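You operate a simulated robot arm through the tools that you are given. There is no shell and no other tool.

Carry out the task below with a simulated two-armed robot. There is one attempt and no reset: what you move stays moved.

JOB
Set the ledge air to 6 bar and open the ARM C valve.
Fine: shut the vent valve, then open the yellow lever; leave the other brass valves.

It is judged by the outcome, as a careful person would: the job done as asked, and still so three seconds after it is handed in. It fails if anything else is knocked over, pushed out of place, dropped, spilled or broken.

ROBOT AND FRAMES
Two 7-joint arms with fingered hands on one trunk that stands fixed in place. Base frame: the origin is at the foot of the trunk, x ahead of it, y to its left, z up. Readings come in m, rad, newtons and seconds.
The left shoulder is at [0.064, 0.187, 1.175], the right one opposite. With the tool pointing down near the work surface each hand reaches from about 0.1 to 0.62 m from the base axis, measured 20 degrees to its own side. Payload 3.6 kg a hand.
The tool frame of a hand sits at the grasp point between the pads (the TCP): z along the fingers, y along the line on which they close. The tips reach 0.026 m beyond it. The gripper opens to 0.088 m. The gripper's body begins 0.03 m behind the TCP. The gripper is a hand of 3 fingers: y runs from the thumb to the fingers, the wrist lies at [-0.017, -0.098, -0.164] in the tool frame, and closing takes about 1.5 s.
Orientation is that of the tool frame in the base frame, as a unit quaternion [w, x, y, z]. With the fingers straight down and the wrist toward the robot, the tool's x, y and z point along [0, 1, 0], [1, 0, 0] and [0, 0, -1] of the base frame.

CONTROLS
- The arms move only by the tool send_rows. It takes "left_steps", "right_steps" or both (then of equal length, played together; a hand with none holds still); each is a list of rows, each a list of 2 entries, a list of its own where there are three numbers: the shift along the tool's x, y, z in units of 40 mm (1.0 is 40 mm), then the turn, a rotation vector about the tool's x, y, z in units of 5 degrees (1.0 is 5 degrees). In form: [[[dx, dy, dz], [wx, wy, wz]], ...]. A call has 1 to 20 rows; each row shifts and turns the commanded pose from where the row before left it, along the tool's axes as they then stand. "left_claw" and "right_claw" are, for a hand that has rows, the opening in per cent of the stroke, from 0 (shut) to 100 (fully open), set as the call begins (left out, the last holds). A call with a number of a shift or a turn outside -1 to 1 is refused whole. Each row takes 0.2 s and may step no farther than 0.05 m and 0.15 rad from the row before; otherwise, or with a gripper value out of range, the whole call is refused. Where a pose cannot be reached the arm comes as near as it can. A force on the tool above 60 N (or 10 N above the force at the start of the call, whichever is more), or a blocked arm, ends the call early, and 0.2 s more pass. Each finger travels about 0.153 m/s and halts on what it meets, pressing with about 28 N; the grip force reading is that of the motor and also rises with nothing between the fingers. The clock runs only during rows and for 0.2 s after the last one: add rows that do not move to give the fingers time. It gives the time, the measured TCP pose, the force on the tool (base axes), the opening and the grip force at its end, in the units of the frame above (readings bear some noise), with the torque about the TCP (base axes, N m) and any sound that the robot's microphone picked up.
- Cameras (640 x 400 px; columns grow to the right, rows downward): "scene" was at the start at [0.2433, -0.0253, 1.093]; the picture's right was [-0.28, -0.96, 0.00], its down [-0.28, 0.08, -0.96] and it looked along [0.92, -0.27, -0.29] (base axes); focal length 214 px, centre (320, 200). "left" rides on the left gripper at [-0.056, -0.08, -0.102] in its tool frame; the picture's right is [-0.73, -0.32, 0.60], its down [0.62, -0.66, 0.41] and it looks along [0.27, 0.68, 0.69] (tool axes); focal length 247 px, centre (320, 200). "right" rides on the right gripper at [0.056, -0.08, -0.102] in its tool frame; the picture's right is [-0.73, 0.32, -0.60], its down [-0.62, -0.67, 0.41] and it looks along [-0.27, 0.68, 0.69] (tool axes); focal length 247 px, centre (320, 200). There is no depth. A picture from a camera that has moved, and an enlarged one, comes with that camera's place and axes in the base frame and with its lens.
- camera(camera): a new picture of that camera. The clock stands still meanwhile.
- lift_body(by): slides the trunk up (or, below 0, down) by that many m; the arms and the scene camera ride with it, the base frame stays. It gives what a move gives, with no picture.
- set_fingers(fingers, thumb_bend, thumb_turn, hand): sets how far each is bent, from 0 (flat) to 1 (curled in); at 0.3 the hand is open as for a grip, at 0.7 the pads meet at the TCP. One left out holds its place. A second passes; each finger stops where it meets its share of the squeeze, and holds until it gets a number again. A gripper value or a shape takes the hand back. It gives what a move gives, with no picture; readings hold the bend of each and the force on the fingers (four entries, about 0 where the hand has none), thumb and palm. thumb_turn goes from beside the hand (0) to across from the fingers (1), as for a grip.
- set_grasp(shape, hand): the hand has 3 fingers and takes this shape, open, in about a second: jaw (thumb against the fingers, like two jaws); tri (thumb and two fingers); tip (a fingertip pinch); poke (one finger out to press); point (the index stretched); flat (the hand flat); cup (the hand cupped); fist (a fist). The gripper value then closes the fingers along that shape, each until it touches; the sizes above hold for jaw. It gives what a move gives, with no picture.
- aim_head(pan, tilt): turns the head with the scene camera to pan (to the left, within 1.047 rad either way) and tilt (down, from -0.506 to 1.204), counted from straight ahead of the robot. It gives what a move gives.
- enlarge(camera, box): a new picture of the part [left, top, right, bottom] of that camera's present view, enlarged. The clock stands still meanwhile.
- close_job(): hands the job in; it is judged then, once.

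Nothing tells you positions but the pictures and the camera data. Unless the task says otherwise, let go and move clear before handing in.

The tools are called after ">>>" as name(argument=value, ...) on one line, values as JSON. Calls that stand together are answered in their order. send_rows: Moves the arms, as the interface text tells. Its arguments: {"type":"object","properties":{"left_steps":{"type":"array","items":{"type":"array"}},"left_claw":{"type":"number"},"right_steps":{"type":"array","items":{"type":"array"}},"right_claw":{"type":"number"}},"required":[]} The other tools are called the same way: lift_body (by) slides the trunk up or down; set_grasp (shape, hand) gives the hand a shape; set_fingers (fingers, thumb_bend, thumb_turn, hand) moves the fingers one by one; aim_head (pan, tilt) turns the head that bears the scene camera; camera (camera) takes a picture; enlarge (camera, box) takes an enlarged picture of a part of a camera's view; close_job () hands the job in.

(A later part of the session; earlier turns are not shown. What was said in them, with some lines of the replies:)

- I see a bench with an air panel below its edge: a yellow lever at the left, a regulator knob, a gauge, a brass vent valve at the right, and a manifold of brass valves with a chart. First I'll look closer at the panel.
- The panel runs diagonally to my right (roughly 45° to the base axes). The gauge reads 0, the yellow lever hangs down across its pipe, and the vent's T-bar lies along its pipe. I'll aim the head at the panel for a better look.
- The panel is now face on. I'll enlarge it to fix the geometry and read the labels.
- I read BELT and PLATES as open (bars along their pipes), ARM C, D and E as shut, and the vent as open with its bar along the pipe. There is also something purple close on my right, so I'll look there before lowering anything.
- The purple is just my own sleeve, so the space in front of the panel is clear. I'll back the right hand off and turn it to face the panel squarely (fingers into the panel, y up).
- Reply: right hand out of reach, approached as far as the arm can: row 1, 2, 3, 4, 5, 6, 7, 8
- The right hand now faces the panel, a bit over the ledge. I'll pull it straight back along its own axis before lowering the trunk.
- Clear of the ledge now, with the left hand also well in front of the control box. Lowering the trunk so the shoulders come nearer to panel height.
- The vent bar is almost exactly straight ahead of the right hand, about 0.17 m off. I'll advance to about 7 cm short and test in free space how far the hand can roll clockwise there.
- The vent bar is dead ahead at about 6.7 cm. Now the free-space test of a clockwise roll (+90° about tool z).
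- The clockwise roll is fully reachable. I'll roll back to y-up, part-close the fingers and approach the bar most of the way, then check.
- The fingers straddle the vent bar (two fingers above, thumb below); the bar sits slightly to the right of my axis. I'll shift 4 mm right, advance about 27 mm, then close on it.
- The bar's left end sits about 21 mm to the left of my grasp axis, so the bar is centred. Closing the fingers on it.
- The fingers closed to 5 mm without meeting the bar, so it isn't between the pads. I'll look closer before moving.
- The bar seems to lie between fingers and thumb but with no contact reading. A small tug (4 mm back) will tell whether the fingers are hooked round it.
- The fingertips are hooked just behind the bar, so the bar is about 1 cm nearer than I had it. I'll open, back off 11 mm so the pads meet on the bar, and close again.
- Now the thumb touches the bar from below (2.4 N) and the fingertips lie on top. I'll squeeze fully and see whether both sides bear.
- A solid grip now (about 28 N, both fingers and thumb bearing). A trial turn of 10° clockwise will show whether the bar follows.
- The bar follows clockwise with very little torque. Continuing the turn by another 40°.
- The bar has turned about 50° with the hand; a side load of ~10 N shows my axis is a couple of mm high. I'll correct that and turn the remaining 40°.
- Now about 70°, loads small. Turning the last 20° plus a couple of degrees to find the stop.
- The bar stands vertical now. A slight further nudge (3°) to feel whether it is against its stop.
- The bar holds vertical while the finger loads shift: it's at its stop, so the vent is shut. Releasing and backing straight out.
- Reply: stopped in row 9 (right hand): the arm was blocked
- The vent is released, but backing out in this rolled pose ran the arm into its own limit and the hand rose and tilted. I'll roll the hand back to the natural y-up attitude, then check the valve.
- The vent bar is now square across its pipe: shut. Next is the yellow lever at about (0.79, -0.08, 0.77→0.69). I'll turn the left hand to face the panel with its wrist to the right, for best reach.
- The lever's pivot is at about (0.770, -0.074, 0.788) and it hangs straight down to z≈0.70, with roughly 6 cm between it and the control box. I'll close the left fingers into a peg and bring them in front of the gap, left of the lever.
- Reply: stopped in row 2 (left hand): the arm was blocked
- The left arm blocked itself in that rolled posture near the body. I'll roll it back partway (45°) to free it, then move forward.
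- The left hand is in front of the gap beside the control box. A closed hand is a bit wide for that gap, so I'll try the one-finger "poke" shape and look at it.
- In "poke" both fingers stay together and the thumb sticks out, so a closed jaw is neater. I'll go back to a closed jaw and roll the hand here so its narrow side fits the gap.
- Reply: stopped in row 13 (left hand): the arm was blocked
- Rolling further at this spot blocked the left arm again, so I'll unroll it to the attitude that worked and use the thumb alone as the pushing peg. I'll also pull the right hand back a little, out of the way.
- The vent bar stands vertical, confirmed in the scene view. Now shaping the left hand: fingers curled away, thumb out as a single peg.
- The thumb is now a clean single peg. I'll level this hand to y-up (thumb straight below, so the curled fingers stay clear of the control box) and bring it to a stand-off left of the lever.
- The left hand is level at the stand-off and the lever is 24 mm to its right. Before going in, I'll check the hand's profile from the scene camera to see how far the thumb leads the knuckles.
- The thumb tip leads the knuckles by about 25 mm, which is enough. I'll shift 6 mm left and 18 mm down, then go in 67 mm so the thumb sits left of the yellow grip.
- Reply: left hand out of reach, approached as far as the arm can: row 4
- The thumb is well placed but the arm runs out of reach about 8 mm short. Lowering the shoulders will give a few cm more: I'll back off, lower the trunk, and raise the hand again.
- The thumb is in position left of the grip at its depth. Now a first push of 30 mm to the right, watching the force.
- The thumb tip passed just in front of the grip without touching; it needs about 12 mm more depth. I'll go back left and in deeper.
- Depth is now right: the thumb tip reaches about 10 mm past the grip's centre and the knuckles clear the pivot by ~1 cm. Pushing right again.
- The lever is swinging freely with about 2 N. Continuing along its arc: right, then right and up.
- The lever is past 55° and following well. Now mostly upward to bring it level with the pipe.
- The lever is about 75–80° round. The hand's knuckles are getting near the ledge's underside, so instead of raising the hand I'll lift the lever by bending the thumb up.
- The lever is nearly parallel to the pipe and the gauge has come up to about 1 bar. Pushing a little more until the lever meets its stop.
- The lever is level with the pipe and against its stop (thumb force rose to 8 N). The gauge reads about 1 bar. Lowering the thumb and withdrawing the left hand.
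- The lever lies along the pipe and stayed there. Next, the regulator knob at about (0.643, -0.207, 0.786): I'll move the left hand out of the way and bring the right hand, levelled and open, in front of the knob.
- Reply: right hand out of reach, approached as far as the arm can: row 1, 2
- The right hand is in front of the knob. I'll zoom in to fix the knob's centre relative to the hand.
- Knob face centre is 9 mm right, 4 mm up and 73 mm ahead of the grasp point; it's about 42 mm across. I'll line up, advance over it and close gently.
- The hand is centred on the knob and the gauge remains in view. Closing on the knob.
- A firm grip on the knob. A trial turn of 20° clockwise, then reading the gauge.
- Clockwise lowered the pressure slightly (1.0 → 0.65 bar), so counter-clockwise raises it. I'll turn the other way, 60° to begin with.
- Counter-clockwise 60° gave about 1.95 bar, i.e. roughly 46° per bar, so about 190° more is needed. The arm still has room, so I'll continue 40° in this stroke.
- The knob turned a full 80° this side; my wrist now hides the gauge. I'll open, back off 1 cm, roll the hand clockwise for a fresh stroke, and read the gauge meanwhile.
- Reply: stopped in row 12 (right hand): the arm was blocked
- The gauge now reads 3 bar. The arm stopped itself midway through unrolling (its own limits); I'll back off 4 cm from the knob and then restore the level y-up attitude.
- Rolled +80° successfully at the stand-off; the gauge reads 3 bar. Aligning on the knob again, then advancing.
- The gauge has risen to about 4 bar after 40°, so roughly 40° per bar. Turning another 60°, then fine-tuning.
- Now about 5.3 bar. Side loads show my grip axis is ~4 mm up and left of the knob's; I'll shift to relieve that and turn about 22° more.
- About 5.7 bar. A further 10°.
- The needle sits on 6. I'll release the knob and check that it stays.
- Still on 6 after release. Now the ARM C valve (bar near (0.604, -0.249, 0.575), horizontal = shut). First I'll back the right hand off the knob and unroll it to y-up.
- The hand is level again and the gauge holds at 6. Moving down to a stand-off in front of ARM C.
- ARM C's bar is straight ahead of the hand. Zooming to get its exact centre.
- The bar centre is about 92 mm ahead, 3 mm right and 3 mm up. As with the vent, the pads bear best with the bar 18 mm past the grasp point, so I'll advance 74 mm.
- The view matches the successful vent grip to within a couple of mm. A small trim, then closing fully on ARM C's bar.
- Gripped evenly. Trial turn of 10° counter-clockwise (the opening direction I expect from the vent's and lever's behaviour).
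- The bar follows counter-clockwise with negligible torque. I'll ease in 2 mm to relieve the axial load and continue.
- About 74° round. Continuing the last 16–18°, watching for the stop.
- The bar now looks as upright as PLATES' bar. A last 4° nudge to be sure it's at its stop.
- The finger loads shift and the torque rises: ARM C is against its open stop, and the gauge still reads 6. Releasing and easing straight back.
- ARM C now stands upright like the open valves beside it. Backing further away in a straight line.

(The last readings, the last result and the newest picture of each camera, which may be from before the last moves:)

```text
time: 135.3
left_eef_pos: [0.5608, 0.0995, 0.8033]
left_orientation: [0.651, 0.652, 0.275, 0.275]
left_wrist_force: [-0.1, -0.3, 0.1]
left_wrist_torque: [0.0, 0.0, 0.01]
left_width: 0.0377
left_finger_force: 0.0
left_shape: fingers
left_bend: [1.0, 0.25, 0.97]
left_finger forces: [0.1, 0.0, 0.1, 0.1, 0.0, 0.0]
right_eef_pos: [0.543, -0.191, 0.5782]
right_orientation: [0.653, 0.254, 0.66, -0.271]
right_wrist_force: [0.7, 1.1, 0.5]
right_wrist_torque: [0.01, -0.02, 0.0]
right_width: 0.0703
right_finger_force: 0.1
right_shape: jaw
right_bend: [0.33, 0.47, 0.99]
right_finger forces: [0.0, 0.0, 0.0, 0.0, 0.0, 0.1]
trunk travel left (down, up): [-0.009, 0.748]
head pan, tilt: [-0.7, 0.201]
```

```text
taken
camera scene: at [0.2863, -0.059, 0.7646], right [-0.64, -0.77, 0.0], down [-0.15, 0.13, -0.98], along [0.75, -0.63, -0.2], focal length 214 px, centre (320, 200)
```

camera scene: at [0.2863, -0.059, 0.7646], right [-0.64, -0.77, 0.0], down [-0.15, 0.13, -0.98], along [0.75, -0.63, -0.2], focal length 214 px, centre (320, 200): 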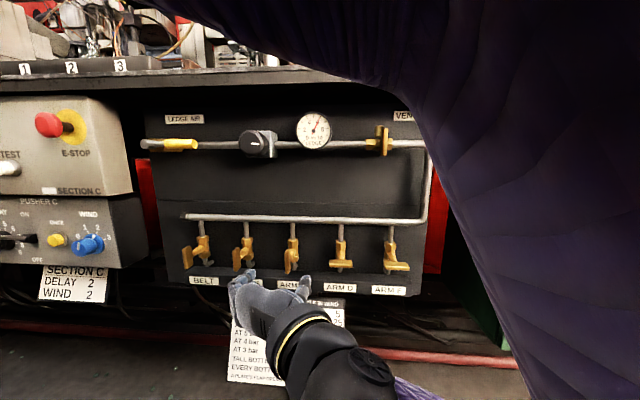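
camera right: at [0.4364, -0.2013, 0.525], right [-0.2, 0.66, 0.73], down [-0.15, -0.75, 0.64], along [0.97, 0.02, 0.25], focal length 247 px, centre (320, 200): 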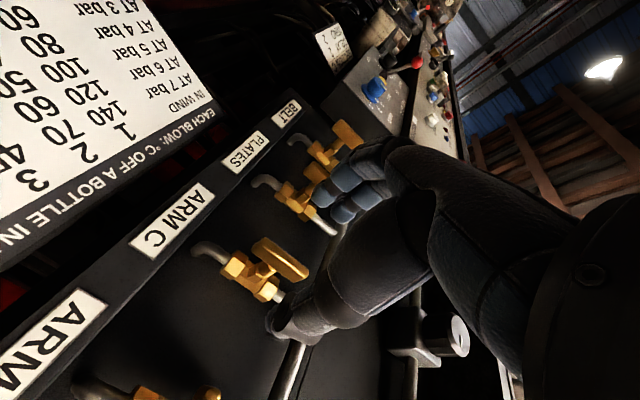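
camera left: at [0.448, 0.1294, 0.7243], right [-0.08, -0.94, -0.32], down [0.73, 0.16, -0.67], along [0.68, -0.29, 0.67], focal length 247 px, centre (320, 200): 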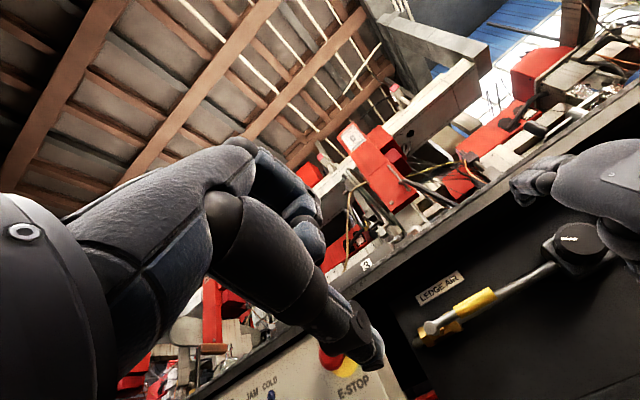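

>>> send_rows(right_steps=[[[0, -0.2, -0.5], [0, 0, 0]], [[0, -0.2, -0.5], [0, 0, 0]], [[0, 0, 0], [0, 0, 0]]])

>>> enlarge(camera="scene", box=[284, 100, 348, 160])

>>> enlarge(camera="scene", box=[130, 95, 440, 300])

```text
time: 136.1
left_eef_pos: [0.5603, 0.1002, 0.8039]
left_orientation: [0.65, 0.652, 0.276, 0.275]
left_wrist_force: [0.1, 0.2, 0.3]
left_wrist_torque: [0.01, -0.04, -0.01]
left_width: 0.0378
left_finger_force: 0.1
left_shape: fingers
left_bend: [1.0, 0.25, 0.97]
left_finger forces: [0.0, 0.1, 0.0, 0.0, 0.1, 0.0]
right_eef_pos: [0.5024, -0.1726, 0.5797]
right_orientation: [0.653, 0.254, 0.66, -0.272]
right_wrist_force: [-0.4, 0.3, 0.4]
right_wrist_torque: [0.02, 0.0, -0.01]
right_width: 0.0701
right_finger_force: 0.1
right_shape: jaw
right_bend: [0.33, 0.47, 0.99]
right_finger forces: [0.0, 0.0, 0.0, 0.0, 0.1, 0.0]
trunk travel left (down, up): [-0.009, 0.748]
head pan, tilt: [-0.7, 0.201]
```

```text
6.67 times, centred on (316, 130) of scene
camera zoom: at [0.2863, -0.059, 0.7646], right [-0.64, -0.77, 0.0], down [-0.15, 0.13, -0.98], along [0.75, -0.63, -0.2], focal length 1430 px, centre (347, 667)
```

zoom: 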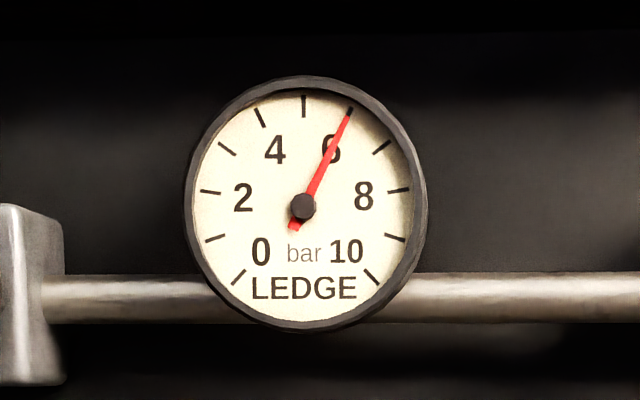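

```text
1.95 times, centred on (285, 198) of scene
camera zoom: at [0.2863, -0.059, 0.7646], right [-0.64, -0.77, 0.0], down [-0.15, 0.13, -0.98], along [0.75, -0.63, -0.2], focal length 418 px, centre (388, 205)
```

zoom: 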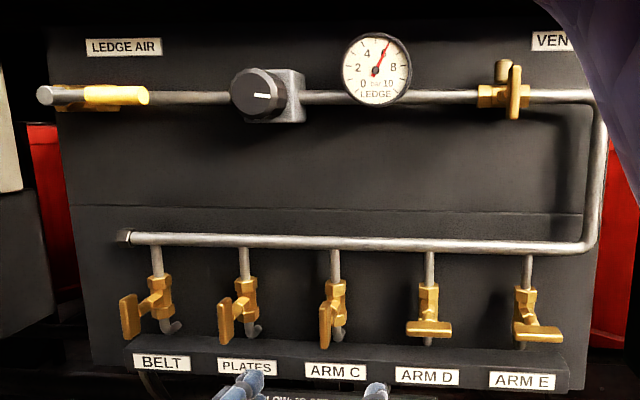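

Everything looks as asked: lever open, vent bar across its pipe, ARM C upright, the rest unchanged. A last close look at the needle against the 6 mark and at the rest of the bench.

>>> enlarge(camera="scene", box=[306, 106, 330, 136])

>>> enlarge(camera="scene", box=[0, 80, 160, 310])

>>> camera(camera="right")

>>> camera(camera="left")

```text
13.33 times, centred on (318, 121) of scene
camera zoom: at [0.2863, -0.059, 0.7646], right [-0.64, -0.77, 0.0], down [-0.15, 0.13, -0.98], along [0.75, -0.63, -0.2], focal length 2860 px, centre (347, 1253)
```

zoom: 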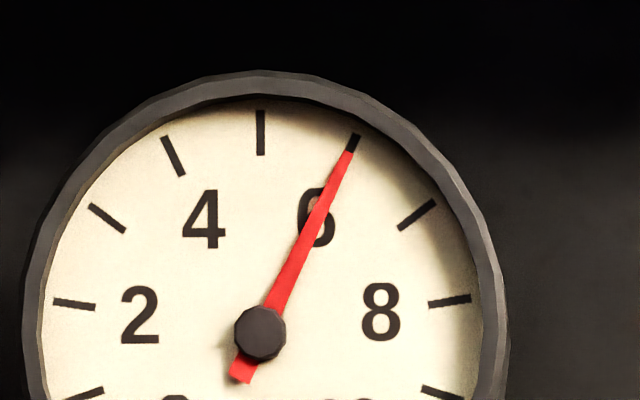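

```text
1.74 times, centred on (80, 195) of scene
camera zoom: at [0.2863, -0.059, 0.7646], right [-0.64, -0.77, 0.0], down [-0.15, 0.13, -0.98], along [0.75, -0.63, -0.2], focal length 373 px, centre (737, 209)
```

zoom: 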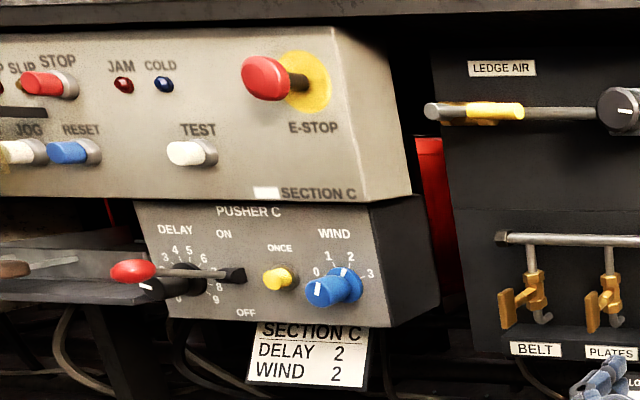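

```text
taken
camera right: at [0.3731, -0.1618, 0.5254], right [-0.2, 0.66, 0.73], down [-0.15, -0.75, 0.64], along [0.97, 0.02, 0.25], focal length 247 px, centre (320, 200)
```

right: 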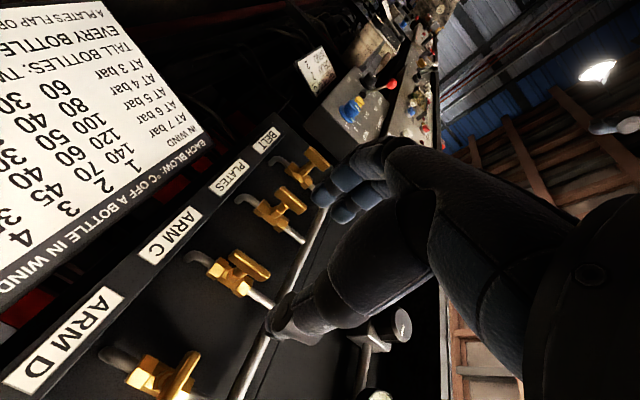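

```text
taken
camera left: at [0.4479, 0.1294, 0.7244], right [-0.08, -0.94, -0.32], down [0.73, 0.16, -0.67], along [0.68, -0.29, 0.67], focal length 247 px, centre (320, 200)
```

left: 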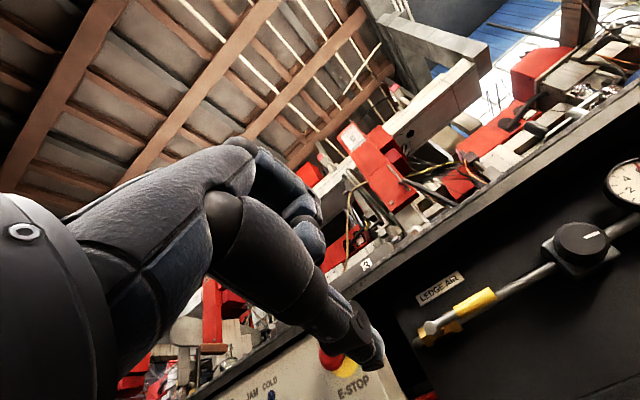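

The needle points straight at the 6 mark. The vent is shut, the yellow lever is open and ARM C is open. BELT, PLATES, ARM D, ARM E and the control box look unchanged. Both hands are clear of the panel, so I'm handing the job in.

>>> close_job()

```text
The job is handed in.
```

The job is handed in, and both parts look done: the ledge air is set to 6 bar and the ARM C valve is open.

- **Vent valve:** shut first. Its bar now stands across the pipe, against its stop.
- **Yellow lever:** opened next. It now lies along the pipe, against its stop.
- **Regulator:** the needle sits on the 6 mark. It stayed there after I let go of the knob and after ARM C was opened. Turning this knob counter-clockwise raises the pressure.
- **ARM C:** turned upright to its open stop.
- **Other brass valves:** BELT, PLATES, ARM D and ARM E were not touched.

The arms stopped themselves a few times against their own limits while moving away or turning. I saw no sign that anything else was knocked or moved. Both hands were clear of the panel when I handed in.
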